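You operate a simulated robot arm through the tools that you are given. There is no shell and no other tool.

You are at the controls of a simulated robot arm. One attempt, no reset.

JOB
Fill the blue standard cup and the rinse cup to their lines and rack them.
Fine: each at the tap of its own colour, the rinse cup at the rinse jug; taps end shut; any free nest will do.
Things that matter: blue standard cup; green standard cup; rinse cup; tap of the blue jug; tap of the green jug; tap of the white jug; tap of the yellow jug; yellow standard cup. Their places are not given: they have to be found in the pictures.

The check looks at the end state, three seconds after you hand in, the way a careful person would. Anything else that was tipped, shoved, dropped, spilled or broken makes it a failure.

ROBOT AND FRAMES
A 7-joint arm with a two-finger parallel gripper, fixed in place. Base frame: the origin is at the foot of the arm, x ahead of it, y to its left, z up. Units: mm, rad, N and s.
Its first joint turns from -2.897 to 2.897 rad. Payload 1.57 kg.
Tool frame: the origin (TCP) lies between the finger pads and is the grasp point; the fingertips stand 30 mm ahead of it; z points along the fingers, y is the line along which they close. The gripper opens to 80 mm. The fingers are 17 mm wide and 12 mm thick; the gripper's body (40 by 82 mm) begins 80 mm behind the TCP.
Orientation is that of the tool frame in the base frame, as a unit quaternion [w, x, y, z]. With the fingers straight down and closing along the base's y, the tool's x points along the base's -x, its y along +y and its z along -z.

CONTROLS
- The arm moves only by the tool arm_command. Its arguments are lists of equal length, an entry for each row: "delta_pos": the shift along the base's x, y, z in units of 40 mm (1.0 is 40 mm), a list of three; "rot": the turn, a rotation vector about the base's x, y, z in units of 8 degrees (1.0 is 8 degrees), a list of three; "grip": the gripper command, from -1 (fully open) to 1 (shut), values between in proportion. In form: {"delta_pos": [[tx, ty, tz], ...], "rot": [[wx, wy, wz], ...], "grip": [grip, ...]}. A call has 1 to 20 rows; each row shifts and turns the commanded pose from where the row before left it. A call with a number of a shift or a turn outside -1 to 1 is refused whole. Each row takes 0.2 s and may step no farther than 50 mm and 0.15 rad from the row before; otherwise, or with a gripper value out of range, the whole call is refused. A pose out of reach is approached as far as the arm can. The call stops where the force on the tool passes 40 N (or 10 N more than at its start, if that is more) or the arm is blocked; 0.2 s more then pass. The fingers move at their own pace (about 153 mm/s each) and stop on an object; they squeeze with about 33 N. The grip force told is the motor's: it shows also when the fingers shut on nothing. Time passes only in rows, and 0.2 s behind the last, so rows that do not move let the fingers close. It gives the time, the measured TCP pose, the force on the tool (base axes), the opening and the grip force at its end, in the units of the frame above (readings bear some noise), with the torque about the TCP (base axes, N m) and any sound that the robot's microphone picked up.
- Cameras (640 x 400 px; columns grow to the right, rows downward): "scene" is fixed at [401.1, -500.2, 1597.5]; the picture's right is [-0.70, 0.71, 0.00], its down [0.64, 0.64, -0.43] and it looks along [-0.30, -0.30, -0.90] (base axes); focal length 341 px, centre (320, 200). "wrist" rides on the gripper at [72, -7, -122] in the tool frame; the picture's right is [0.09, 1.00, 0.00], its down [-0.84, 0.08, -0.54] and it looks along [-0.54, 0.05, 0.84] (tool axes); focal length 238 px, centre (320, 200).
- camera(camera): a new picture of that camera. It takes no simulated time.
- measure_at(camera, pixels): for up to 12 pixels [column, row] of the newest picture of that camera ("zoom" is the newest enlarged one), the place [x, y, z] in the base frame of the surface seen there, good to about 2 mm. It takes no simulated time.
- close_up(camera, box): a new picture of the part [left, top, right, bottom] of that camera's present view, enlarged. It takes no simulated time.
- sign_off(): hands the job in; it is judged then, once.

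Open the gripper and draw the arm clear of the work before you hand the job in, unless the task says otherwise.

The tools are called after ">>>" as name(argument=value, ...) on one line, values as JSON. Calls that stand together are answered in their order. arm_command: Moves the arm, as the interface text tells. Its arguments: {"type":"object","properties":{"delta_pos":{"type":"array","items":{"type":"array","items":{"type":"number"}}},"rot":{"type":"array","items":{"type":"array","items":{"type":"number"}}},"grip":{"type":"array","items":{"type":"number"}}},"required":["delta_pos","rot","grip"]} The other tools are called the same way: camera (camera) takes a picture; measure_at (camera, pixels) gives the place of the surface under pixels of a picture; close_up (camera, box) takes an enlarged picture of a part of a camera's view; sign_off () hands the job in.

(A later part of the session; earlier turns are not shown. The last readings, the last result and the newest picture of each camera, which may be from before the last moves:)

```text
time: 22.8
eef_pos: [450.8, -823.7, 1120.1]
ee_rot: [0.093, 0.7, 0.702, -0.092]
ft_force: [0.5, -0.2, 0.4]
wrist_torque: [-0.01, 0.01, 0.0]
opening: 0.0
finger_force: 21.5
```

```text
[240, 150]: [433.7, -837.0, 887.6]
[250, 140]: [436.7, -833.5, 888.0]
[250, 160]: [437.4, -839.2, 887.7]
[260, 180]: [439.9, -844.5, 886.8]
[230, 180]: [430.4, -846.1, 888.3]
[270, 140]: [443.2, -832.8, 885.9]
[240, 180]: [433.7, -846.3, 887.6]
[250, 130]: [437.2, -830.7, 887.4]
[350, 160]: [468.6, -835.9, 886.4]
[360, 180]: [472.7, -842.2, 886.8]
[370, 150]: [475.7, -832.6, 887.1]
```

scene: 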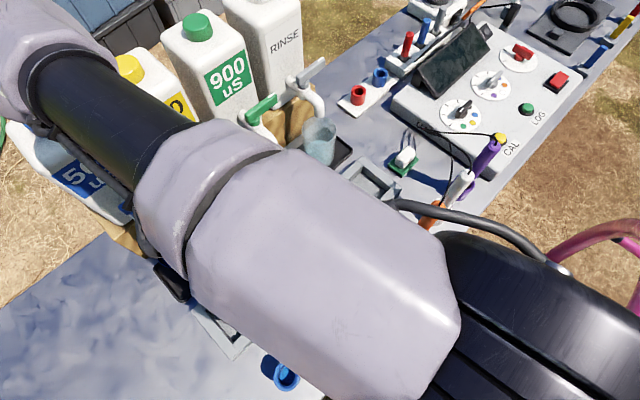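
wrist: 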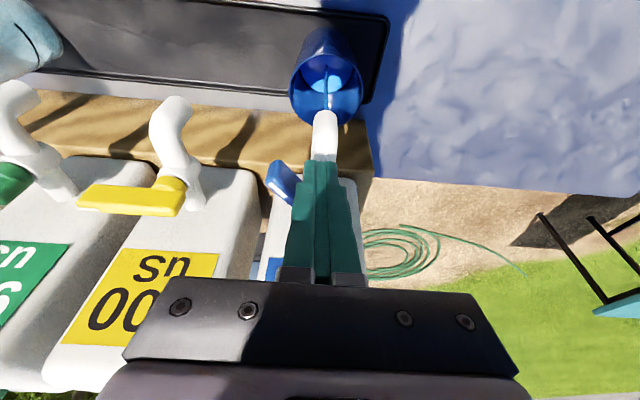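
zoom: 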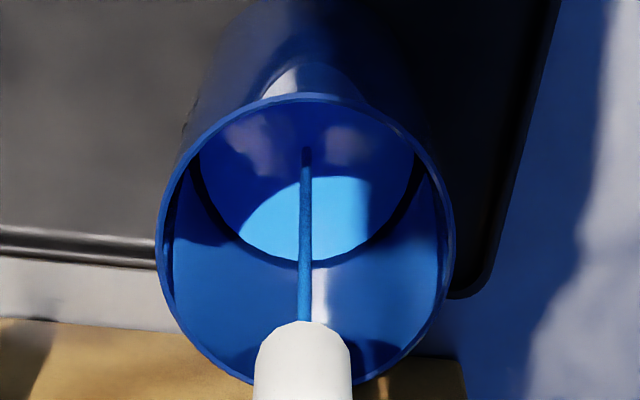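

Level ≈887.2. Continue two more waits.

>>> arm_command(delta_pos=[[0, 0, 0], [0, 0, 0], [0, 0, 0], [0, 0, 0], [0, 0, 0], [0, 0, 0], [0, 0, 0], [0, 0, 0], [0, 0, 0], [0, 0, 0], [0, 0, 0], [0, 0, 0], [0, 0, 0], [0, 0, 0], [0, 0, 0], [0, 0, 0], [0, 0, 0], [0, 0, 0], [0, 0, 0], [0, 0, 0]], rot=[[0, 0, 0], [0, 0, 0], [0, 0, 0], [0, 0, 0], [0, 0, 0], [0, 0, 0], [0, 0, 0], [0, 0, 0], [0, 0, 0], [0, 0, 0], [0, 0, 0], [0, 0, 0], [0, 0, 0], [0, 0, 0], [0, 0, 0], [0, 0, 0], [0, 0, 0], [0, 0, 0], [0, 0, 0], [0, 0, 0]], grip=[1, 1, 1, 1, 1, 1, 1, 1, 1, 1, 1, 1, 1, 1, 1, 1, 1, 1, 1, 1])

>>> arm_command(delta_pos=[[0, 0, 0], [0, 0, 0], [0, 0, 0], [0, 0, 0], [0, 0, 0], [0, 0, 0], [0, 0, 0], [0, 0, 0], [0, 0, 0], [0, 0, 0]], rot=[[0, 0, 0], [0, 0, 0], [0, 0, 0], [0, 0, 0], [0, 0, 0], [0, 0, 0], [0, 0, 0], [0, 0, 0], [0, 0, 0], [0, 0, 0]], grip=[1, 1, 1, 1, 1, 1, 1, 1, 1, 1])

>>> close_up(camera="wrist", box=[280, 30, 380, 130])

>>> measure_at(camera="zoom", pixels=[[240, 150], [250, 140], [250, 160], [260, 180], [230, 180], [270, 140], [240, 180], [250, 130], [350, 160], [360, 180], [370, 150], [270, 200]])

```text
time: 27.0
eef_pos: [451.2, -824.0, 1120.3]
ee_rot: [0.093, 0.701, 0.701, -0.093]
ft_force: [0.5, -0.4, -0.4]
wrist_torque: [0.01, 0.0, -0.01]
opening: 0.0
finger_force: 21.3
```

```text
time: 29.2
eef_pos: [450.4, -823.5, 1120.5]
ee_rot: [0.093, 0.701, 0.701, -0.092]
ft_force: [0.0, 0.2, 0.3]
wrist_torque: [0.0, 0.01, -0.03]
opening: 0.0
finger_force: 20.6
```

```text
4.00 times, centred on (330, 80) of wrist
```

zoom: 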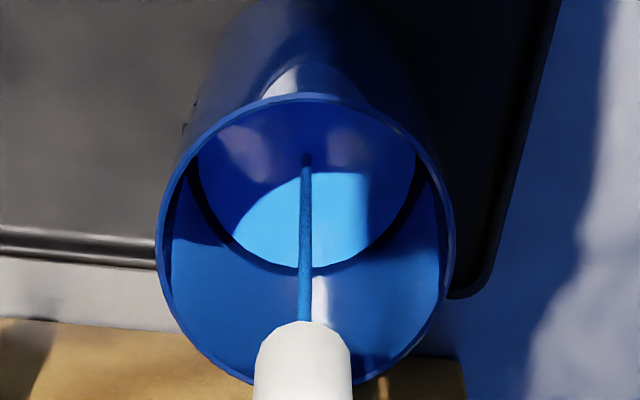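

```text
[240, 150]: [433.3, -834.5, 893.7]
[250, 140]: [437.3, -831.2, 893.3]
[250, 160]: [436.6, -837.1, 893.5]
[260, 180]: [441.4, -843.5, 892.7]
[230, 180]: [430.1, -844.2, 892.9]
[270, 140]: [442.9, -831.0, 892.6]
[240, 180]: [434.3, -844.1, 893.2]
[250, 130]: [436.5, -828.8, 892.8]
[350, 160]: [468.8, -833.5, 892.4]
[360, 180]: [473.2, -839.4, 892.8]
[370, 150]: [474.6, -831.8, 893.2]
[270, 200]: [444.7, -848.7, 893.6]
```

Level ≈893.1. I wait 5.2 s more and re-check.

>>> arm_command(delta_pos=[[0, 0, 0], [0, 0, 0], [0, 0, 0], [0, 0, 0], [0, 0, 0], [0, 0, 0], [0, 0, 0], [0, 0, 0], [0, 0, 0], [0, 0, 0], [0, 0, 0], [0, 0, 0], [0, 0, 0], [0, 0, 0], [0, 0, 0], [0, 0, 0], [0, 0, 0], [0, 0, 0], [0, 0, 0], [0, 0, 0]], rot=[[0, 0, 0], [0, 0, 0], [0, 0, 0], [0, 0, 0], [0, 0, 0], [0, 0, 0], [0, 0, 0], [0, 0, 0], [0, 0, 0], [0, 0, 0], [0, 0, 0], [0, 0, 0], [0, 0, 0], [0, 0, 0], [0, 0, 0], [0, 0, 0], [0, 0, 0], [0, 0, 0], [0, 0, 0], [0, 0, 0]], grip=[1, 1, 1, 1, 1, 1, 1, 1, 1, 1, 1, 1, 1, 1, 1, 1, 1, 1, 1, 1])

>>> close_up(camera="wrist", box=[280, 30, 380, 130])

>>> measure_at(camera="zoom", pixels=[[240, 150], [250, 140], [250, 160], [260, 180], [230, 180], [270, 140], [240, 180], [184, 128], [350, 160], [360, 180], [370, 150], [270, 200]])

>>> close_up(camera="wrist", box=[310, 35, 340, 65])

```text
time: 33.4
eef_pos: [450.6, -823.0, 1120.8]
ee_rot: [0.091, 0.702, 0.701, -0.092]
ft_force: [1.1, 0.8, -0.8]
wrist_torque: [-0.03, -0.01, -0.02]
opening: 0.0
finger_force: 20.9
```

```text
4.00 times, centred on (330, 80) of wrist
```

zoom: 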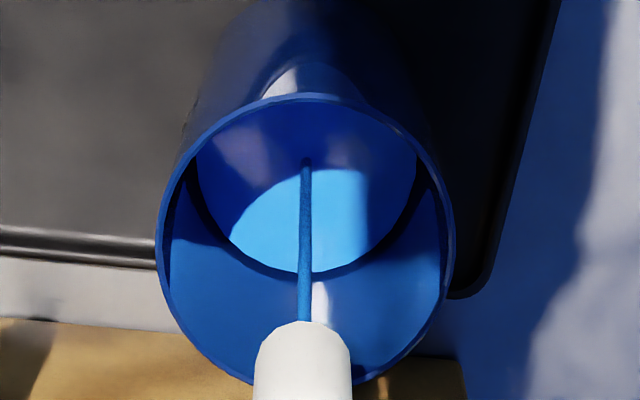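

```text
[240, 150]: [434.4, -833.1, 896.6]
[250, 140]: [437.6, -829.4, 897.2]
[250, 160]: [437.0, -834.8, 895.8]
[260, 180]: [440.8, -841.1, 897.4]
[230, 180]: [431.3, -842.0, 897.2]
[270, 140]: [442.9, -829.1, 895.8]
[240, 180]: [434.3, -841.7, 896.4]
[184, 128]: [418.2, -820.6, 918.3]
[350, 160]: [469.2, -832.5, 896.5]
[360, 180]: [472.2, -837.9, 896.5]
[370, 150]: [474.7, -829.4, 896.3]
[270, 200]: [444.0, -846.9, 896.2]
```

```text
13.33 times, centred on (325, 50) of wrist
```

zoom: 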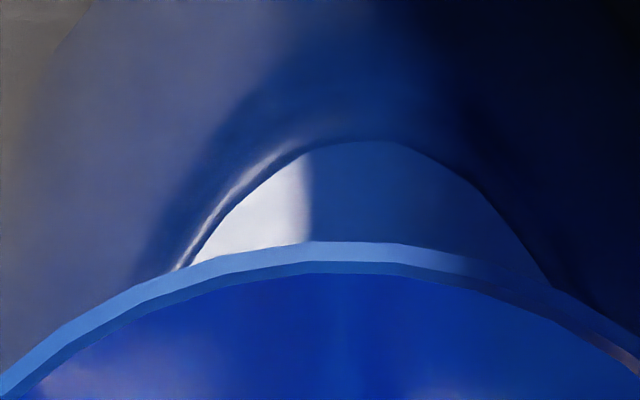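

Level ≈896.5. I wait ~2 s more, then sweep the peg diagonally to (412,−858) to shut the lever, all in one call.

>>> arm_command(delta_pos=[[0, 0, 0], [0, 0, 0], [0, 0, 0], [0, 0, 0], [0, 0, 0], [0, 0, 0], [0, 0, 0], [0, 0, 0], [0, 0, 0], [0, 0, 0], [-0.19, -0.175, 0], [-0.19, -0.175, 0], [-0.19, -0.175, 0], [-0.19, -0.175, 0], [-0.19, -0.15, 0]], rot=[[0, 0, 0], [0, 0, 0], [0, 0, 0], [0, 0, 0], [0, 0, 0], [0, 0, 0], [0, 0, 0], [0, 0, 0], [0, 0, 0], [0, 0, 0], [0, 0, 0], [0, 0, 0], [0, 0, 0], [0, 0, 0], [0, 0, 0]], grip=[1, 1, 1, 1, 1, 1, 1, 1, 1, 1, 1, 1, 1, 1, 1])

>>> camera(camera="wrist")

>>> close_up(camera="wrist", box=[260, 0, 460, 200])

```text
time: 36.6
eef_pos: [412.5, -856.9, 1120.5]
ee_rot: [0.093, 0.701, 0.701, -0.093]
ft_force: [0.4, 0.6, 0.5]
wrist_torque: [0.0, -0.02, -0.03]
opening: 0.0
finger_force: 21.3
```

```text
taken
```

wrist: 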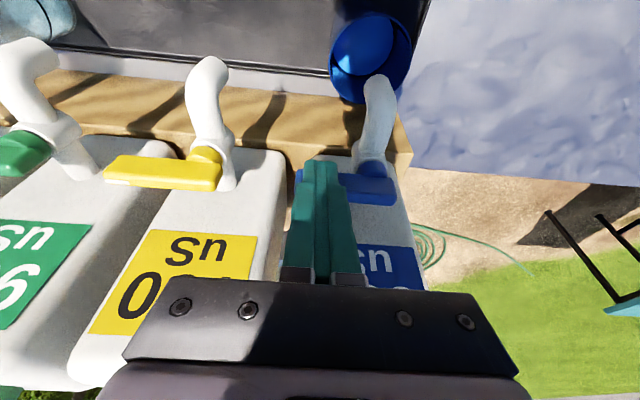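

```text
2.00 times, centred on (360, 100) of wrist
```

zoom: 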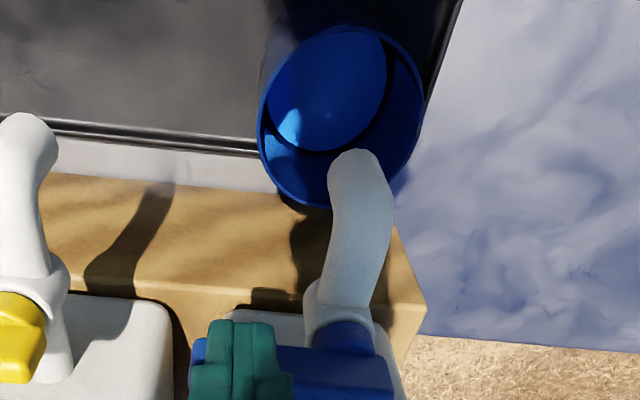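

The stream has stopped and the lever is nearly crosswise again. I press on gently in 2 mm steps to reach the closed stop.

>>> arm_command(delta_pos=[[-0.05, -0.05, 0], [0, -0.05, 0], [0, 0, 0]], rot=[[0, 0, 0], [0, 0, 0], [0, 0, 0]], grip=[1, 1, 1])

>>> close_up(camera="wrist", box=[260, 0, 460, 200])

>>> measure_at(camera="zoom", pixels=[[290, 350], [320, 350], [350, 370], [380, 370], [205, 360], [200, 350], [310, 80], [330, 70], [350, 90], [320, 110], [300, 100], [365, 80]])

```text
time: 37.4
eef_pos: [412.0, -859.4, 1121.3]
ee_rot: [0.092, 0.702, 0.701, -0.091]
ft_force: [1.4, 24.3, 0.5]
wrist_torque: [0.68, -0.22, 0.05]
opening: 0.0
finger_force: 21.2
```

```text
2.00 times, centred on (360, 100) of wrist
```

zoom: 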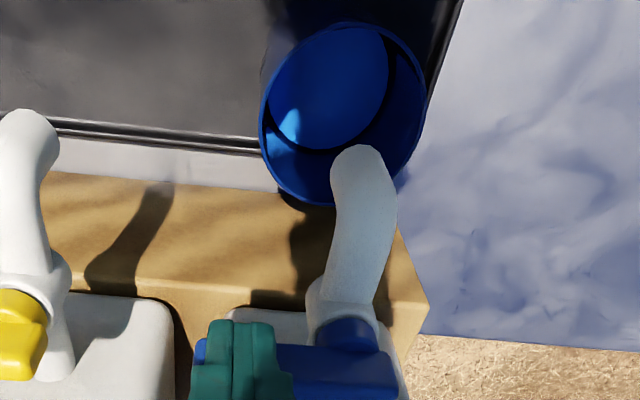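

```text
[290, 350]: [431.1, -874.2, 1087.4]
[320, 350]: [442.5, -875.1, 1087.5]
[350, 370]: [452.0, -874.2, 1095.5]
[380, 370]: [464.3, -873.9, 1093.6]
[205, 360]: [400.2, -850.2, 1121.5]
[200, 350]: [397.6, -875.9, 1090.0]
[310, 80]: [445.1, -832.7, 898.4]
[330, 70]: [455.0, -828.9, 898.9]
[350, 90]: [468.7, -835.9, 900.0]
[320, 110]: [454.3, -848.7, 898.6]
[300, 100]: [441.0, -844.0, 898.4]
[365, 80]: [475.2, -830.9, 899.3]
```

The lever is on its closed stop (24 N reaction, face back at y≈−875); the blue level reads ≈898.9. I back off, rise, and retreat toward +y to look for the blue cup's own line.

>>> arm_command(delta_pos=[[0, 0.2, 0], [0, 0.2, 0.6], [0, 0.3, 0.9], [0, 0.9, 0.5], [0.3, 0.95, 0], [0.3, 0.95, 0], [0.3, 0.95, -0.2], [0.2, 0.9, -0.2], [0, 0, 0]], rot=[[0, 0, 0], [0, 0, 0], [0, 0, 0], [-0.8, 0, 0], [-0.8, 0, 0], [-0.8, 0, 0], [-0.8, 0, 0], [-0.55, 0, 0], [0, 0, 0]], grip=[1, 1, 1, 1, 1, 1, 1, 0, -1])

>>> camera(camera="wrist")

>>> camera(camera="scene")

```text
time: 39.4
eef_pos: [454.2, -648.1, 1183.9]
ee_rot: [0.272, 0.653, 0.653, -0.27]
ft_force: [1.1, 0.2, 1.0]
wrist_torque: [0.02, 0.0, 0.04]
opening: 79.8
finger_force: 0.0
```

```text
taken
```

wrist: 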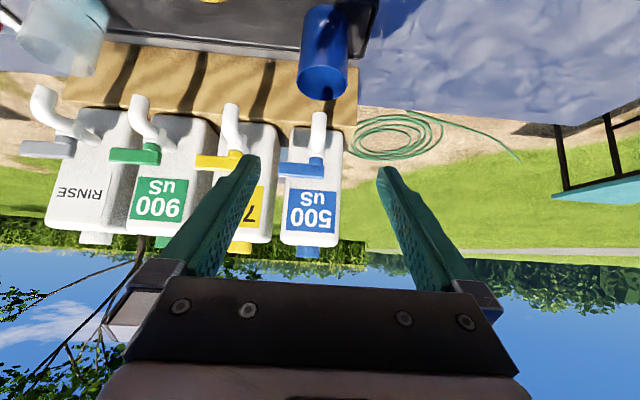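

```text
taken
```

scene: 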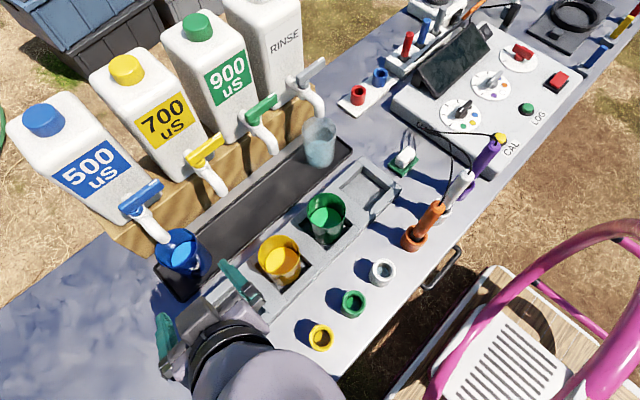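

The scene view is clear again. I zoom on the green cup (dark stroke on its +x side), the blue cup and the wrist view of the blue cup for line marks.

>>> close_up(camera="scene", box=[300, 190, 350, 250])

>>> close_up(camera="scene", box=[155, 225, 215, 285])

>>> close_up(camera="wrist", box=[285, 0, 385, 110])

>>> measure_at(camera="scene", pixels=[[320, 215], [325, 220], [330, 215], [325, 225], [282, 262], [285, 258], [280, 255], [188, 255], [184, 258], [192, 250], [180, 262]])

```text
6.67 times, centred on (325, 220) of scene
```

zoom: 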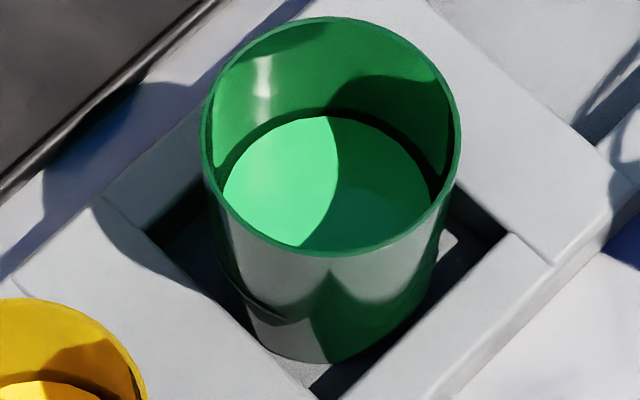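

```text
6.67 times, centred on (185, 255) of scene
```

zoom: 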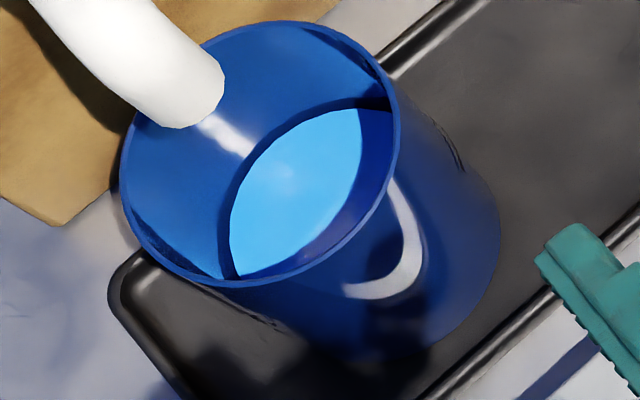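

```text
3.64 times, centred on (335, 55) of wrist
```

zoom: 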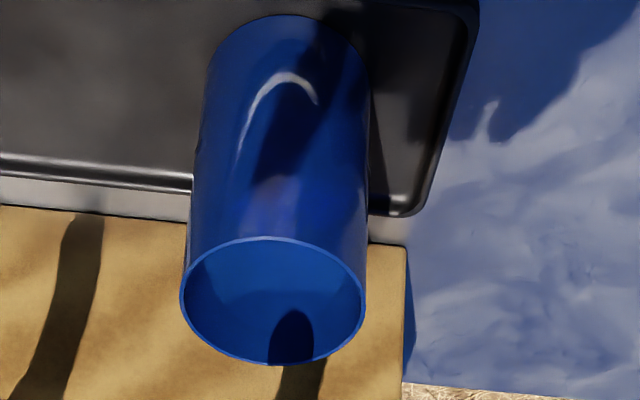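

```text
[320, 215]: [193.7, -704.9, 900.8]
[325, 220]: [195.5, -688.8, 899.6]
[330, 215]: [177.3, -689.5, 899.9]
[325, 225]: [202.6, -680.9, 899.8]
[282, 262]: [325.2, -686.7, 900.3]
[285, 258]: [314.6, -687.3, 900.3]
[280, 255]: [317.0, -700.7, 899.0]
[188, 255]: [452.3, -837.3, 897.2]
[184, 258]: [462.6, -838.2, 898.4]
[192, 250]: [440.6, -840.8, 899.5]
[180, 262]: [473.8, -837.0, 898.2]
```

Line marks show on the blue cup at zoom (270,322) and (455,150) and on the green cup near (265,310). I measure those.

>>> close_up(camera="scene", box=[185, 228, 215, 258])

>>> close_up(camera="scene", box=[165, 255, 205, 285])

>>> close_up(camera="scene", box=[310, 220, 340, 250])

>>> measure_at(camera="zoom", pixels=[[180, 180], [200, 200], [160, 150], [170, 165], [190, 190], [210, 208], [230, 220]])

```text
13.33 times, centred on (200, 243) of scene
```

zoom: 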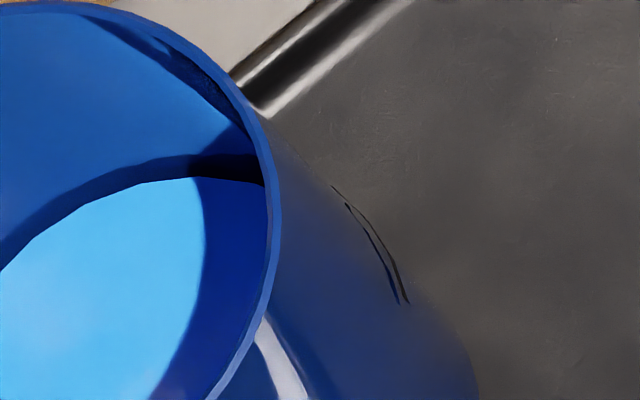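

```text
13.33 times, centred on (185, 270) of scene
```

zoom: 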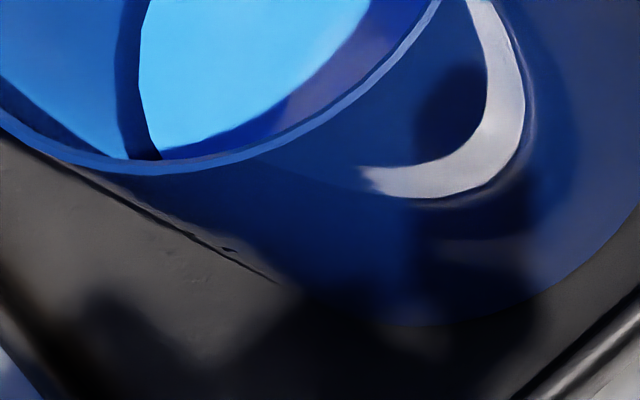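

```text
13.33 times, centred on (325, 235) of scene
```

zoom: 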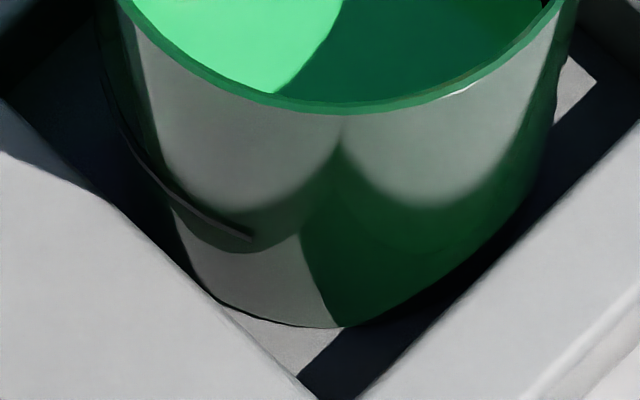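

```text
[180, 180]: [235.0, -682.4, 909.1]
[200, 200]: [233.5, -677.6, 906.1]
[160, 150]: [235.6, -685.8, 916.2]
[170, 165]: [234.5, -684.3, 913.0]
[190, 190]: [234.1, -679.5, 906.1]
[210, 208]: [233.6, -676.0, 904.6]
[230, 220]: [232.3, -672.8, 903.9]
```

The green cup's liquid (≈900) matches its line. Now measure the blue cup's right mark (strokes from (345,200) to (405,300) in that zoom).

>>> measure_at(camera="zoom", pixels=[[190, 203], [200, 212], [210, 218], [220, 224], [230, 229], [240, 233], [250, 236]])

>>> close_up(camera="scene", box=[185, 228, 215, 258])

>>> measure_at(camera="zoom", pixels=[[350, 210], [360, 222], [370, 235], [380, 252], [390, 272], [397, 295], [398, 262], [405, 285], [385, 240], [406, 298]])

```text
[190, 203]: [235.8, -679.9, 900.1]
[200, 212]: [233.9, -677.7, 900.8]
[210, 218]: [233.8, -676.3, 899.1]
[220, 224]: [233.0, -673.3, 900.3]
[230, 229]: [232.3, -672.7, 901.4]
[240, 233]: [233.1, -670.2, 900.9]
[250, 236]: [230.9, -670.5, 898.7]
```

```text
13.33 times, centred on (200, 243) of scene
```

zoom: 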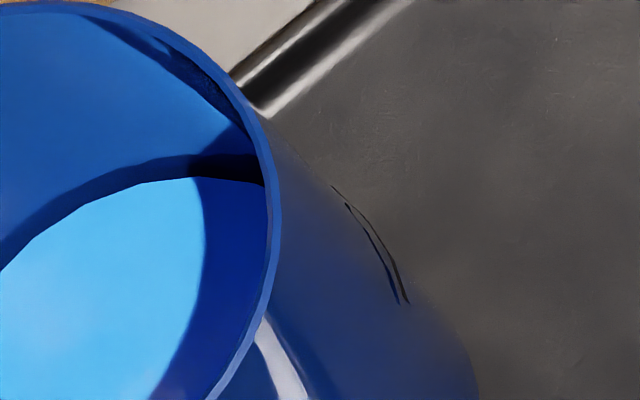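

```text
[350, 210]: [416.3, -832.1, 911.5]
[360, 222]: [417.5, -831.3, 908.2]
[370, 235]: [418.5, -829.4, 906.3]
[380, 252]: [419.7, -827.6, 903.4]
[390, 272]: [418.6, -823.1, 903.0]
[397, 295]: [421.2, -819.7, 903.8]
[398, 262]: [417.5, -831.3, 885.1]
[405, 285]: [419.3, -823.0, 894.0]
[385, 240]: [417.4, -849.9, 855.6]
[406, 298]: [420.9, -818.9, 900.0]
```

The blue line band is at ≈901, so blue is ≈2 mm short. I go back behind the closed lever for a brief top-up (same poses as before).

>>> arm_command(delta_pos=[[-0.21, -0.96, 0.23], [-0.21, -0.96, 0.23], [-0.21, -0.96, 0.23], [-0.21, -0.96, 0.23], [-0.21, -0.96, 0.23], [-0.0625, -0.525, -0.65], [-0.0625, -0.525, -0.65], [0, -0.12, -0.496], [0, -0.12, -0.496], [0, -0.12, -0.496], [0, 0, 0]], rot=[[0.8, 0, 0], [0.8, 0, 0], [0.8, 0, 0], [0.8, 0, 0], [0.55, 0, 0], [0, 0, 0], [0, 0, 0], [0, 0, 0], [0, 0, 0], [0, 0, 0], [0, 0, 0]], grip=[1, 1, 1, 1, 1, 1, 1, 1, 1, 1, 1])

>>> close_up(camera="wrist", box=[260, 0, 460, 200])

```text
time: 41.8
eef_pos: [407.6, -895.6, 1120.1]
ee_rot: [0.093, 0.701, 0.701, -0.092]
ft_force: [-0.1, -0.6, 0.2]
wrist_torque: [0.02, 0.0, 0.0]
opening: 0.0
finger_force: 21.2
```

```text
2.00 times, centred on (360, 100) of wrist
```

zoom: 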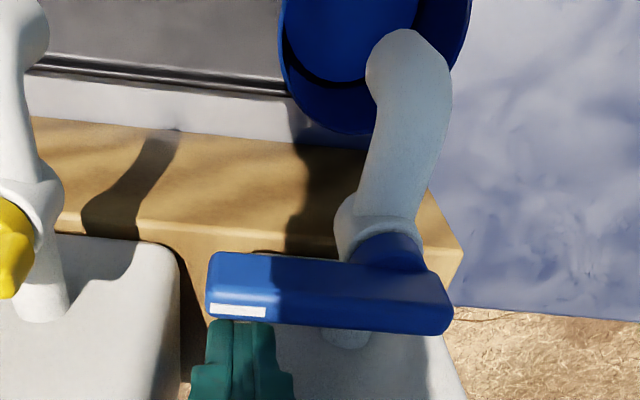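

The peg is in place behind the lever. I open it to ~33° and directly carry the peg over to the closing side.

>>> arm_command(delta_pos=[[0, 0.2, 0], [0.03, 0.24, 0], [0.06, 0.24, 0], [0.03, 0.05, 0], [0, 0, 1], [0.48, 0.55, 0], [0.48, 0.55, 0], [0, 0, -0.5], [0, 0, -0.45]], rot=[[0, 0, 0], [0, 0, 0], [0, 0, 0], [0, 0, 0], [0, 0, 0], [0, 0, 0], [0, 0, 0], [0, 0, 0], [0, 0, 0]], grip=[1, 1, 1, 1, 1, 1, 1, 1, 1])

>>> camera(camera="wrist")

>>> close_up(camera="wrist", box=[280, 30, 380, 130])

>>> measure_at(camera="zoom", pixels=[[240, 150], [250, 140], [250, 160], [260, 180], [230, 180], [270, 140], [240, 180], [350, 160], [360, 180], [370, 150], [270, 200]])

```text
time: 43.8
eef_pos: [450.1, -821.6, 1121.6]
ee_rot: [0.092, 0.701, 0.701, -0.093]
ft_force: [0.0, 0.0, -0.5]
wrist_torque: [-0.01, 0.0, 0.01]
opening: 0.2
finger_force: 21.5
```

```text
taken
```

wrist: 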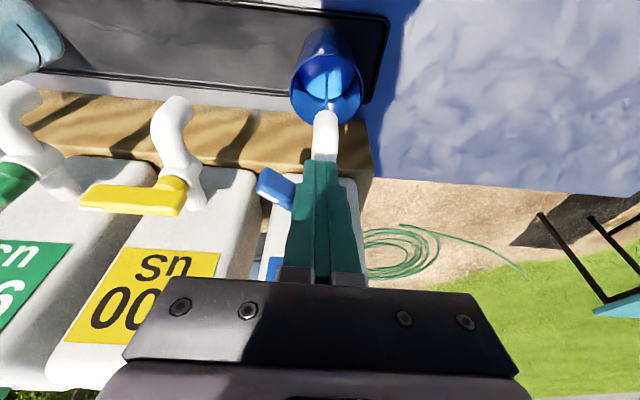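

```text
4.00 times, centred on (330, 80) of wrist
```

zoom: 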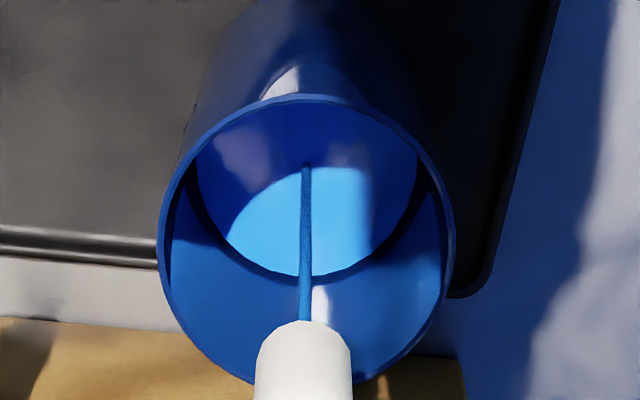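

```text
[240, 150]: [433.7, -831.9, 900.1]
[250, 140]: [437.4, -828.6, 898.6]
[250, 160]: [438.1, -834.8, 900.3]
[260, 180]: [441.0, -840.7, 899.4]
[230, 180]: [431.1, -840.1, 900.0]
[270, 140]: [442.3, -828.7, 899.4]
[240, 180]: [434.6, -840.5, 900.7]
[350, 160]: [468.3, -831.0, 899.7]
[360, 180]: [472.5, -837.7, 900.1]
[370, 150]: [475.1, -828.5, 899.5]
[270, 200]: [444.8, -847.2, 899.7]
```

Level ≈899.8. I wait ~1.6 s and close the lever fully, to end near 901.

>>> arm_command(delta_pos=[[0, 0, 0], [0, 0, 0], [0, 0, 0], [0, 0, 0], [0, 0, 0], [0, 0, 0], [0, 0, 0], [-0.19, -0.18, 0], [-0.19, -0.18, 0], [-0.19, -0.18, 0], [-0.19, -0.18, 0], [-0.19, -0.18, 0], [0, -0.04, 0], [0, -0.04, 0], [0, 0, 0]], rot=[[0, 0, 0], [0, 0, 0], [0, 0, 0], [0, 0, 0], [0, 0, 0], [0, 0, 0], [0, 0, 0], [0, 0, 0], [0, 0, 0], [0, 0, 0], [0, 0, 0], [0, 0, 0], [0, 0, 0], [0, 0, 0], [0, 0, 0]], grip=[1, 1, 1, 1, 1, 1, 1, 1, 1, 1, 1, 1, 1, 1, 1])

>>> close_up(camera="wrist", box=[260, 0, 460, 200])

>>> measure_at(camera="zoom", pixels=[[290, 350], [320, 350], [350, 370], [380, 370], [310, 80], [330, 70], [350, 90], [320, 110], [300, 100], [365, 80], [340, 80], [360, 60]])

```text
time: 47.0
eef_pos: [412.9, -859.2, 1121.8]
ee_rot: [0.091, 0.702, 0.701, -0.091]
ft_force: [-1.4, 31.0, 4.1]
wrist_torque: [0.79, 0.07, -0.03]
opening: 0.0
finger_force: 21.1
```

```text
2.00 times, centred on (360, 100) of wrist
```

zoom: 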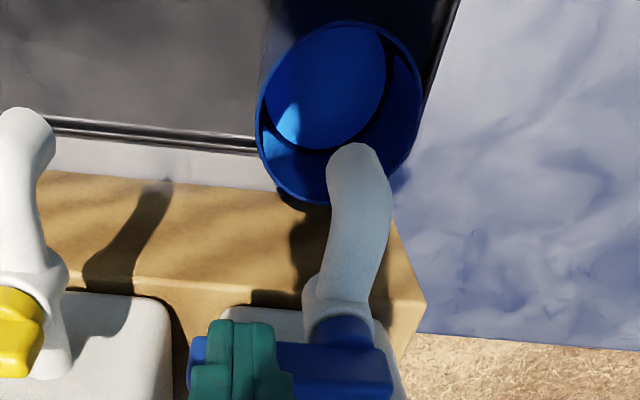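

```text
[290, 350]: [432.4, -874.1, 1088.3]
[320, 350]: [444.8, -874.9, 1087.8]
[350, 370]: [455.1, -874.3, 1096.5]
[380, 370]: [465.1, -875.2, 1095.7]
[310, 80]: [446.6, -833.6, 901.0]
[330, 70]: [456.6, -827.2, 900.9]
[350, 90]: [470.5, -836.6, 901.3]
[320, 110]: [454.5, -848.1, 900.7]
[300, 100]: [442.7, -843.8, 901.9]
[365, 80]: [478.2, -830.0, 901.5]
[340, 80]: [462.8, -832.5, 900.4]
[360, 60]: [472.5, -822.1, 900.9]
```

Blue now reads ≈901.0 with the tap against its stop. Next the rinse tap, 387 mm toward −x: I back off, rise, traverse at z≈1200 and hover behind/above its lever.

>>> arm_command(delta_pos=[[0, 0.25, 0], [0, 0.3, 1], [0, 0.5, 1], [-0.98, 0, 0], [-0.98, 0, 0], [-0.98, 0, 0], [-0.98, 0, 0], [-0.98, 0, 0], [-0.98, 0, 0], [-0.98, 0, 0], [-0.98, 0, 0], [-0.98, 0, 0], [-0.95, 0, 0], [0, -0.8, -0.3], [0, -0.8, -0.3], [0, 0, 0]], rot=[[0, 0, 0], [0, 0, 0], [0, 0, 0], [0, 0, 0], [0, 0, 0], [0, 0, 0], [0, 0, 0], [0, 0, 0], [0, 0, 0], [0, 0, 0], [0, 0, 0], [0, 0, 0], [0, 0, 0], [0, 0, 0], [0, 0, 0], [0, 0, 0]], grip=[1, 1, 1, 1, 1, 1, 1, 1, 1, 1, 1, 1, 1, 1, 1, 1])

>>> camera(camera="wrist")

>>> camera(camera="scene")

```text
time: 50.4
eef_pos: [22.7, -884.3, 1176.7]
ee_rot: [0.092, 0.702, 0.7, -0.092]
ft_force: [0.6, 0.9, 0.8]
wrist_torque: [0.03, -0.02, 0.02]
opening: 0.0
finger_force: 21.4
```

```text
taken
```

wrist: 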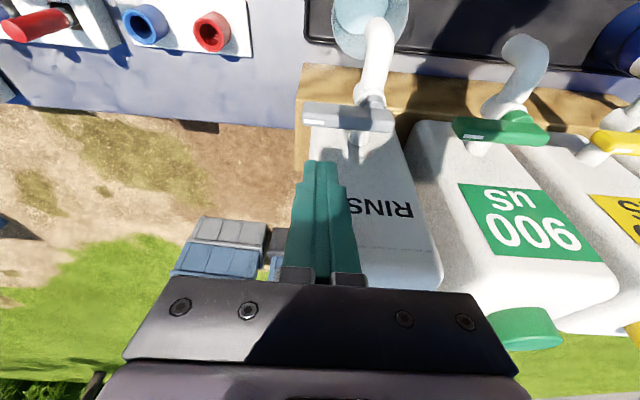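

```text
taken
```

scene: 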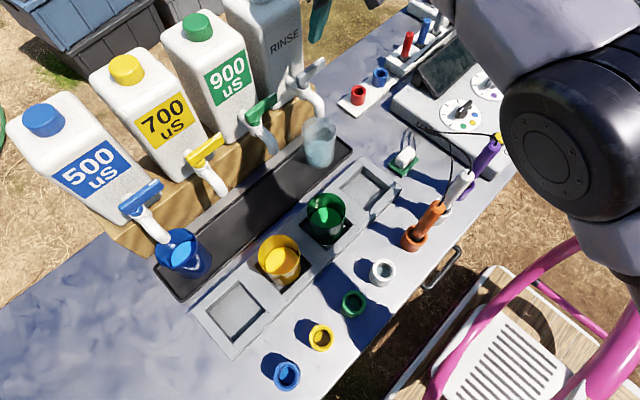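

The hover pose is good and the scene view is clear too. I measure the rinse lever ((303–392, 103–130)) and nearby surfaces.

>>> measure_at(camera="wrist", pixels=[[306, 110], [320, 108], [320, 124], [350, 128], [385, 128], [385, 115], [345, 113], [308, 122], [345, 165], [375, 165], [370, 50], [340, 15]])

>>> measure_at(camera="scene", pixels=[[188, 255], [184, 258], [190, 250], [180, 262], [186, 255], [140, 195], [150, 188], [317, 150], [320, 147], [322, 152]])

```text
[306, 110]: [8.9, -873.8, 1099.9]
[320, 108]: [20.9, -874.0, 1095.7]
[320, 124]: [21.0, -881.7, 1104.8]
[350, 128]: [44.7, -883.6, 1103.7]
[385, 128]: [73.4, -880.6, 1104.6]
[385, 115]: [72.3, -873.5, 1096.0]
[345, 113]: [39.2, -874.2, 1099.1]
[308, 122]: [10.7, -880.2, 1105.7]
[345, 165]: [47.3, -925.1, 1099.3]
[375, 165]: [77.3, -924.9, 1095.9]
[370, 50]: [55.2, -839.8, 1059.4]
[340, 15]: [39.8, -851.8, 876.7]
```

```text
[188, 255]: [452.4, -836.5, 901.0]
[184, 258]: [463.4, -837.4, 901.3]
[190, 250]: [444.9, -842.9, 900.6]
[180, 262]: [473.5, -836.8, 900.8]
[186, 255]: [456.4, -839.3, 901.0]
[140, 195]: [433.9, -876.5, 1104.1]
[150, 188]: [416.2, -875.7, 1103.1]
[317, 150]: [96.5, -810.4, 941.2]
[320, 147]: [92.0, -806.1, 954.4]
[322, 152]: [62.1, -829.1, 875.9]
```

Blue is confirmed at 901 by the scene camera too. I lower the peg behind the rinse lever's free end.

>>> arm_command(delta_pos=[[-0.02, -0.08, -0.36], [-0.02, -0.08, -0.36], [-0.02, -0.08, -0.36], [-0.02, -0.08, -0.36], [0, 0, 0]], rot=[[0, 0, 0], [0, 0, 0], [0, 0, 0], [0, 0, 0], [0, 0, 0]], grip=[1, 1, 1, 1, 1])

>>> close_up(camera="wrist", box=[260, 0, 460, 200])

```text
time: 51.6
eef_pos: [17.5, -896.8, 1118.5]
ee_rot: [0.092, 0.701, 0.701, -0.092]
ft_force: [-0.9, 0.1, 0.2]
wrist_torque: [-0.01, 0.0, -0.03]
opening: 0.1
finger_force: 21.6
```

```text
2.00 times, centred on (360, 100) of wrist
```

zoom: 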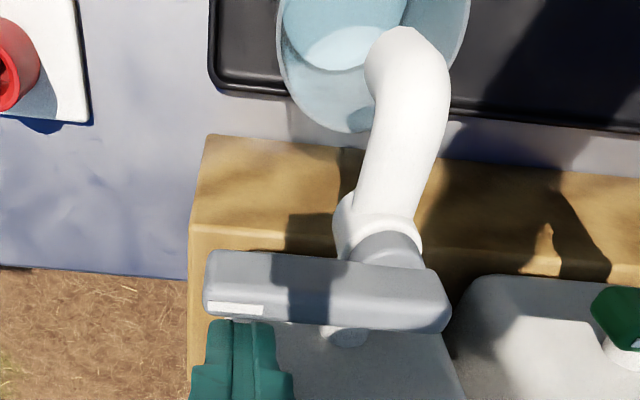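

Same layout as the blue one. I open the lever to ~48° and carry the peg over to the closing side in one go.

>>> arm_command(delta_pos=[[0, 0.2, 0], [0.04, 0.26, 0], [0.08, 0.26, 0], [0.1, 0.22, 0], [0, 0, 1], [0.46, 0.46, 0], [0.46, 0.46, 0], [0, 0, -0.5], [0, 0, -0.45]], rot=[[0, 0, 0], [0, 0, 0], [0, 0, 0], [0, 0, 0], [0, 0, 0], [0, 0, 0], [0, 0, 0], [0, 0, 0], [0, 0, 0]], grip=[1, 1, 1, 1, 1, 1, 1, 1, 1])

>>> camera(camera="wrist")

>>> camera(camera="scene")

>>> close_up(camera="wrist", box=[280, 30, 380, 130])

>>> measure_at(camera="zoom", pixels=[[240, 150], [250, 140], [250, 160], [260, 180], [230, 180], [270, 140], [240, 180], [350, 160], [360, 180], [370, 150], [270, 200]])

```text
time: 53.6
eef_pos: [63.9, -822.1, 1121.0]
ee_rot: [0.092, 0.701, 0.701, -0.092]
ft_force: [-0.1, 0.1, 0.4]
wrist_torque: [0.01, -0.01, 0.0]
opening: 0.0
finger_force: 21.0
```

```text
taken
```

wrist: 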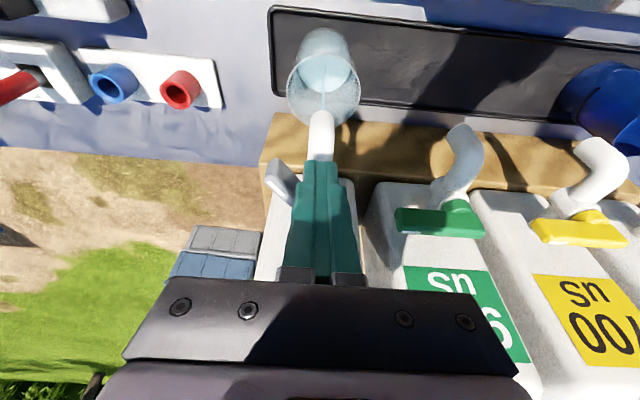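

```text
taken
```

scene: 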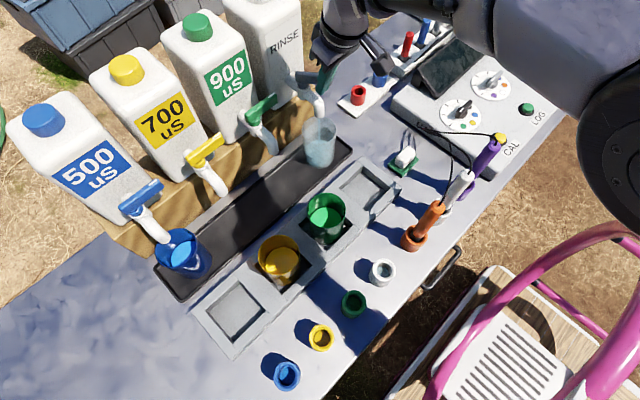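

```text
4.00 times, centred on (330, 80) of wrist
```

zoom: 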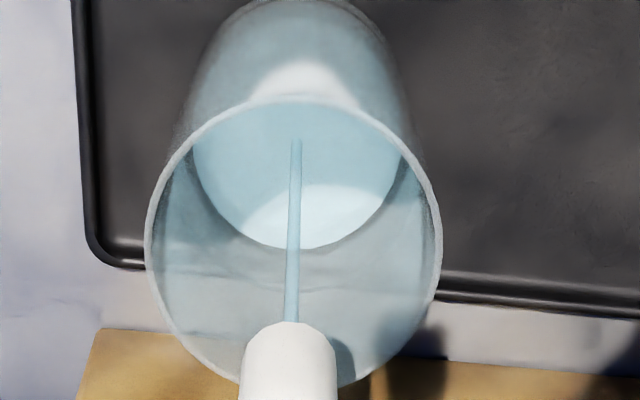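

```text
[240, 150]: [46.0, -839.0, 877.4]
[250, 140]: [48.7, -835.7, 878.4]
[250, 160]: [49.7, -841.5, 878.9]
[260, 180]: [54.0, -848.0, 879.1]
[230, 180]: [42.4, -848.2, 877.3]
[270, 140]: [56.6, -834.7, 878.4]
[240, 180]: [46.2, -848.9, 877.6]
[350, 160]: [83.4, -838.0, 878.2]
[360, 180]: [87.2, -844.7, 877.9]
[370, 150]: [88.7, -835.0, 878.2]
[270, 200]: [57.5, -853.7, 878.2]
```

Water flows into the rinse cup, level ≈878.2. I wait about 12.6 s and re-measure.

>>> arm_command(delta_pos=[[0, 0, 0], [0, 0, 0], [0, 0, 0], [0, 0, 0], [0, 0, 0], [0, 0, 0], [0, 0, 0], [0, 0, 0], [0, 0, 0], [0, 0, 0], [0, 0, 0], [0, 0, 0], [0, 0, 0], [0, 0, 0], [0, 0, 0], [0, 0, 0], [0, 0, 0], [0, 0, 0], [0, 0, 0], [0, 0, 0]], rot=[[0, 0, 0], [0, 0, 0], [0, 0, 0], [0, 0, 0], [0, 0, 0], [0, 0, 0], [0, 0, 0], [0, 0, 0], [0, 0, 0], [0, 0, 0], [0, 0, 0], [0, 0, 0], [0, 0, 0], [0, 0, 0], [0, 0, 0], [0, 0, 0], [0, 0, 0], [0, 0, 0], [0, 0, 0], [0, 0, 0]], grip=[1, 1, 1, 1, 1, 1, 1, 1, 1, 1, 1, 1, 1, 1, 1, 1, 1, 1, 1, 1])

>>> arm_command(delta_pos=[[0, 0, 0], [0, 0, 0], [0, 0, 0], [0, 0, 0], [0, 0, 0], [0, 0, 0], [0, 0, 0], [0, 0, 0], [0, 0, 0], [0, 0, 0], [0, 0, 0], [0, 0, 0], [0, 0, 0], [0, 0, 0], [0, 0, 0], [0, 0, 0], [0, 0, 0], [0, 0, 0], [0, 0, 0], [0, 0, 0]], rot=[[0, 0, 0], [0, 0, 0], [0, 0, 0], [0, 0, 0], [0, 0, 0], [0, 0, 0], [0, 0, 0], [0, 0, 0], [0, 0, 0], [0, 0, 0], [0, 0, 0], [0, 0, 0], [0, 0, 0], [0, 0, 0], [0, 0, 0], [0, 0, 0], [0, 0, 0], [0, 0, 0], [0, 0, 0], [0, 0, 0]], grip=[1, 1, 1, 1, 1, 1, 1, 1, 1, 1, 1, 1, 1, 1, 1, 1, 1, 1, 1, 1])

>>> arm_command(delta_pos=[[0, 0, 0], [0, 0, 0], [0, 0, 0], [0, 0, 0], [0, 0, 0], [0, 0, 0], [0, 0, 0], [0, 0, 0], [0, 0, 0], [0, 0, 0], [0, 0, 0], [0, 0, 0], [0, 0, 0], [0, 0, 0], [0, 0, 0], [0, 0, 0], [0, 0, 0], [0, 0, 0], [0, 0, 0], [0, 0, 0]], rot=[[0, 0, 0], [0, 0, 0], [0, 0, 0], [0, 0, 0], [0, 0, 0], [0, 0, 0], [0, 0, 0], [0, 0, 0], [0, 0, 0], [0, 0, 0], [0, 0, 0], [0, 0, 0], [0, 0, 0], [0, 0, 0], [0, 0, 0], [0, 0, 0], [0, 0, 0], [0, 0, 0], [0, 0, 0], [0, 0, 0]], grip=[1, 1, 1, 1, 1, 1, 1, 1, 1, 1, 1, 1, 1, 1, 1, 1, 1, 1, 1, 1])

>>> close_up(camera="wrist", box=[280, 30, 380, 130])

>>> measure_at(camera="zoom", pixels=[[240, 150], [250, 140], [250, 160], [260, 180], [230, 180], [270, 140], [240, 180], [350, 160], [360, 180], [370, 150], [270, 200]])

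```text
time: 57.8
eef_pos: [65.0, -823.1, 1121.0]
ee_rot: [0.091, 0.701, 0.701, -0.093]
ft_force: [0.4, 0.4, -0.5]
wrist_torque: [0.0, 0.0, 0.01]
opening: 0.2
finger_force: 21.0
```

```text
time: 62.0
eef_pos: [63.3, -822.8, 1122.7]
ee_rot: [0.092, 0.701, 0.701, -0.092]
ft_force: [-0.6, -0.3, 0.0]
wrist_torque: [-0.02, -0.04, 0.02]
opening: 0.2
finger_force: 21.1
```

```text
time: 66.2
eef_pos: [62.1, -822.5, 1122.2]
ee_rot: [0.093, 0.701, 0.701, -0.093]
ft_force: [0.7, -0.1, 0.0]
wrist_torque: [-0.03, 0.01, 0.02]
opening: 0.0
finger_force: 21.0
```

```text
4.00 times, centred on (330, 80) of wrist
```

zoom: 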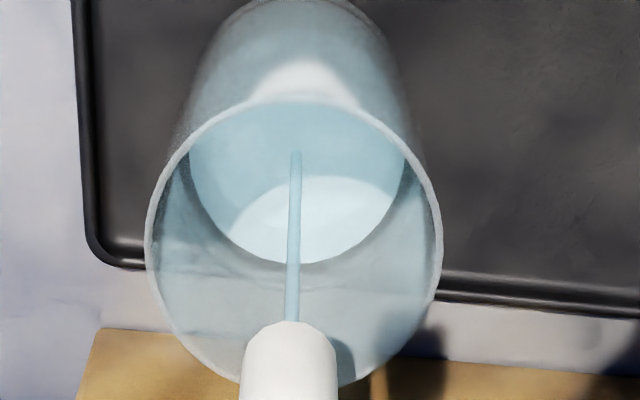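

```text
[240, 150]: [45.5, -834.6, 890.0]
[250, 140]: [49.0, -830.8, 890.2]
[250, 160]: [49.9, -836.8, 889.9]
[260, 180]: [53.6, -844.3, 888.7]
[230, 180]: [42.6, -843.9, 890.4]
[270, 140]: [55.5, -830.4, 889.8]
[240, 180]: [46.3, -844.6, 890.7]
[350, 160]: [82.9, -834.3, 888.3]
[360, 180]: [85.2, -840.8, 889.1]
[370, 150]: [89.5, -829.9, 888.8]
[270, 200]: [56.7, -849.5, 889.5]
```

Level ≈889.6, rate 0.90 mm/s. I wait 8.4 s more, then re-measure.

>>> arm_command(delta_pos=[[0, 0, 0], [0, 0, 0], [0, 0, 0], [0, 0, 0], [0, 0, 0], [0, 0, 0], [0, 0, 0], [0, 0, 0], [0, 0, 0], [0, 0, 0], [0, 0, 0], [0, 0, 0], [0, 0, 0], [0, 0, 0], [0, 0, 0], [0, 0, 0], [0, 0, 0], [0, 0, 0], [0, 0, 0], [0, 0, 0]], rot=[[0, 0, 0], [0, 0, 0], [0, 0, 0], [0, 0, 0], [0, 0, 0], [0, 0, 0], [0, 0, 0], [0, 0, 0], [0, 0, 0], [0, 0, 0], [0, 0, 0], [0, 0, 0], [0, 0, 0], [0, 0, 0], [0, 0, 0], [0, 0, 0], [0, 0, 0], [0, 0, 0], [0, 0, 0], [0, 0, 0]], grip=[1, 1, 1, 1, 1, 1, 1, 1, 1, 1, 1, 1, 1, 1, 1, 1, 1, 1, 1, 1])

>>> arm_command(delta_pos=[[0, 0, 0], [0, 0, 0], [0, 0, 0], [0, 0, 0], [0, 0, 0], [0, 0, 0], [0, 0, 0], [0, 0, 0], [0, 0, 0], [0, 0, 0], [0, 0, 0], [0, 0, 0], [0, 0, 0], [0, 0, 0], [0, 0, 0], [0, 0, 0], [0, 0, 0], [0, 0, 0], [0, 0, 0], [0, 0, 0]], rot=[[0, 0, 0], [0, 0, 0], [0, 0, 0], [0, 0, 0], [0, 0, 0], [0, 0, 0], [0, 0, 0], [0, 0, 0], [0, 0, 0], [0, 0, 0], [0, 0, 0], [0, 0, 0], [0, 0, 0], [0, 0, 0], [0, 0, 0], [0, 0, 0], [0, 0, 0], [0, 0, 0], [0, 0, 0], [0, 0, 0]], grip=[1, 1, 1, 1, 1, 1, 1, 1, 1, 1, 1, 1, 1, 1, 1, 1, 1, 1, 1, 1])

>>> close_up(camera="wrist", box=[280, 30, 380, 130])

>>> measure_at(camera="zoom", pixels=[[240, 150], [250, 140], [250, 160], [260, 180], [230, 180], [270, 140], [240, 180], [350, 160], [360, 180], [370, 150], [270, 200]])

>>> close_up(camera="scene", box=[300, 115, 340, 175])

```text
time: 70.4
eef_pos: [64.0, -821.3, 1121.6]
ee_rot: [0.092, 0.701, 0.701, -0.092]
ft_force: [0.9, 0.3, 0.8]
wrist_torque: [-0.04, 0.02, 0.0]
opening: 0.0
finger_force: 21.6
```

```text
time: 74.6
eef_pos: [63.5, -822.0, 1122.7]
ee_rot: [0.092, 0.701, 0.701, -0.093]
ft_force: [-0.1, -0.3, -0.4]
wrist_torque: [-0.02, -0.01, 0.0]
opening: 0.0
finger_force: 21.4
```

```text
4.00 times, centred on (330, 80) of wrist
```

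zoom: 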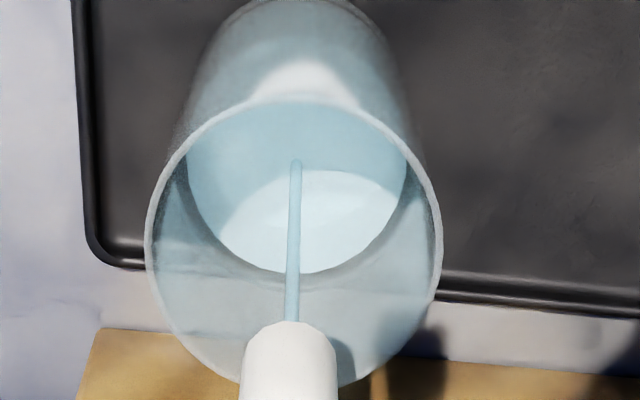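

```text
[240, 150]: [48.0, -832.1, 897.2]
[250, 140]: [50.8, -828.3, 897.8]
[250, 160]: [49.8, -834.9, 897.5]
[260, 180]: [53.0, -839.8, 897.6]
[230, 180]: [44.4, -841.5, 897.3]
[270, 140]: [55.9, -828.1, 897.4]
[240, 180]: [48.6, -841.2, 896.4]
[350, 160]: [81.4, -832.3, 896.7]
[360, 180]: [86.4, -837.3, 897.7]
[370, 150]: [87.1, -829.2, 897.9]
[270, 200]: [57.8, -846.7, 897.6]
```

```text
6.67 times, centred on (320, 145) of scene
```

zoom: 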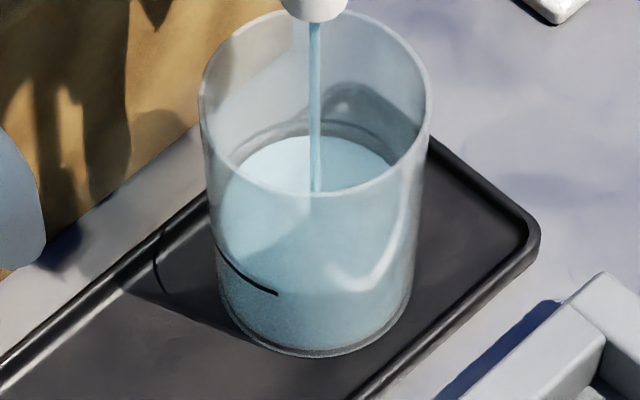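

Level ≈897.4. I wait 2.8 s, measure, and will then close.

>>> arm_command(delta_pos=[[0, 0, 0], [0, 0, 0], [0, 0, 0], [0, 0, 0], [0, 0, 0], [0, 0, 0], [0, 0, 0], [0, 0, 0], [0, 0, 0], [0, 0, 0], [0, 0, 0], [0, 0, 0], [0, 0, 0]], rot=[[0, 0, 0], [0, 0, 0], [0, 0, 0], [0, 0, 0], [0, 0, 0], [0, 0, 0], [0, 0, 0], [0, 0, 0], [0, 0, 0], [0, 0, 0], [0, 0, 0], [0, 0, 0], [0, 0, 0]], grip=[1, 1, 1, 1, 1, 1, 1, 1, 1, 1, 1, 1, 1])

>>> close_up(camera="wrist", box=[280, 30, 380, 130])

>>> measure_at(camera="zoom", pixels=[[240, 150], [250, 140], [250, 160], [260, 180], [230, 180], [270, 140], [240, 180], [350, 160], [360, 180], [370, 150], [270, 200]])

```text
time: 77.4
eef_pos: [63.9, -822.8, 1122.6]
ee_rot: [0.092, 0.701, 0.701, -0.092]
ft_force: [0.2, 0.3, -0.2]
wrist_torque: [-0.03, 0.0, 0.02]
opening: 0.0
finger_force: 21.5
```

```text
4.00 times, centred on (330, 80) of wrist
```

zoom: 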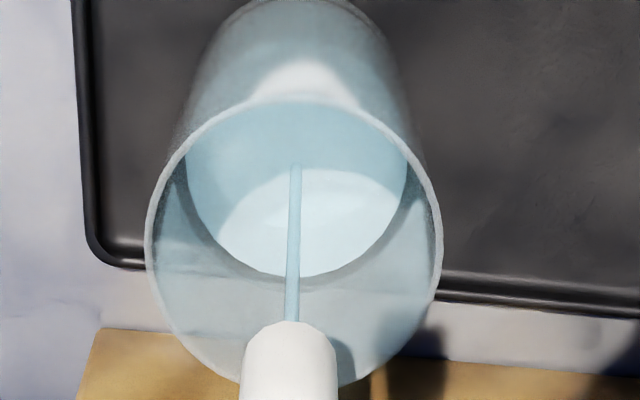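

```text
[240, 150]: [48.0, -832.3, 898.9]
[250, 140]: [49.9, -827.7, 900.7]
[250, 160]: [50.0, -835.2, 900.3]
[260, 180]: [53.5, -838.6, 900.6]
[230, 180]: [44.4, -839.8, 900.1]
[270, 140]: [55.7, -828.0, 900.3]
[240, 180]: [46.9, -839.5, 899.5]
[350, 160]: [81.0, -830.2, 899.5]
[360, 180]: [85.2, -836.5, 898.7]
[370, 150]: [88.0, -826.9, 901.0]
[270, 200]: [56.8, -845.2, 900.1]
```

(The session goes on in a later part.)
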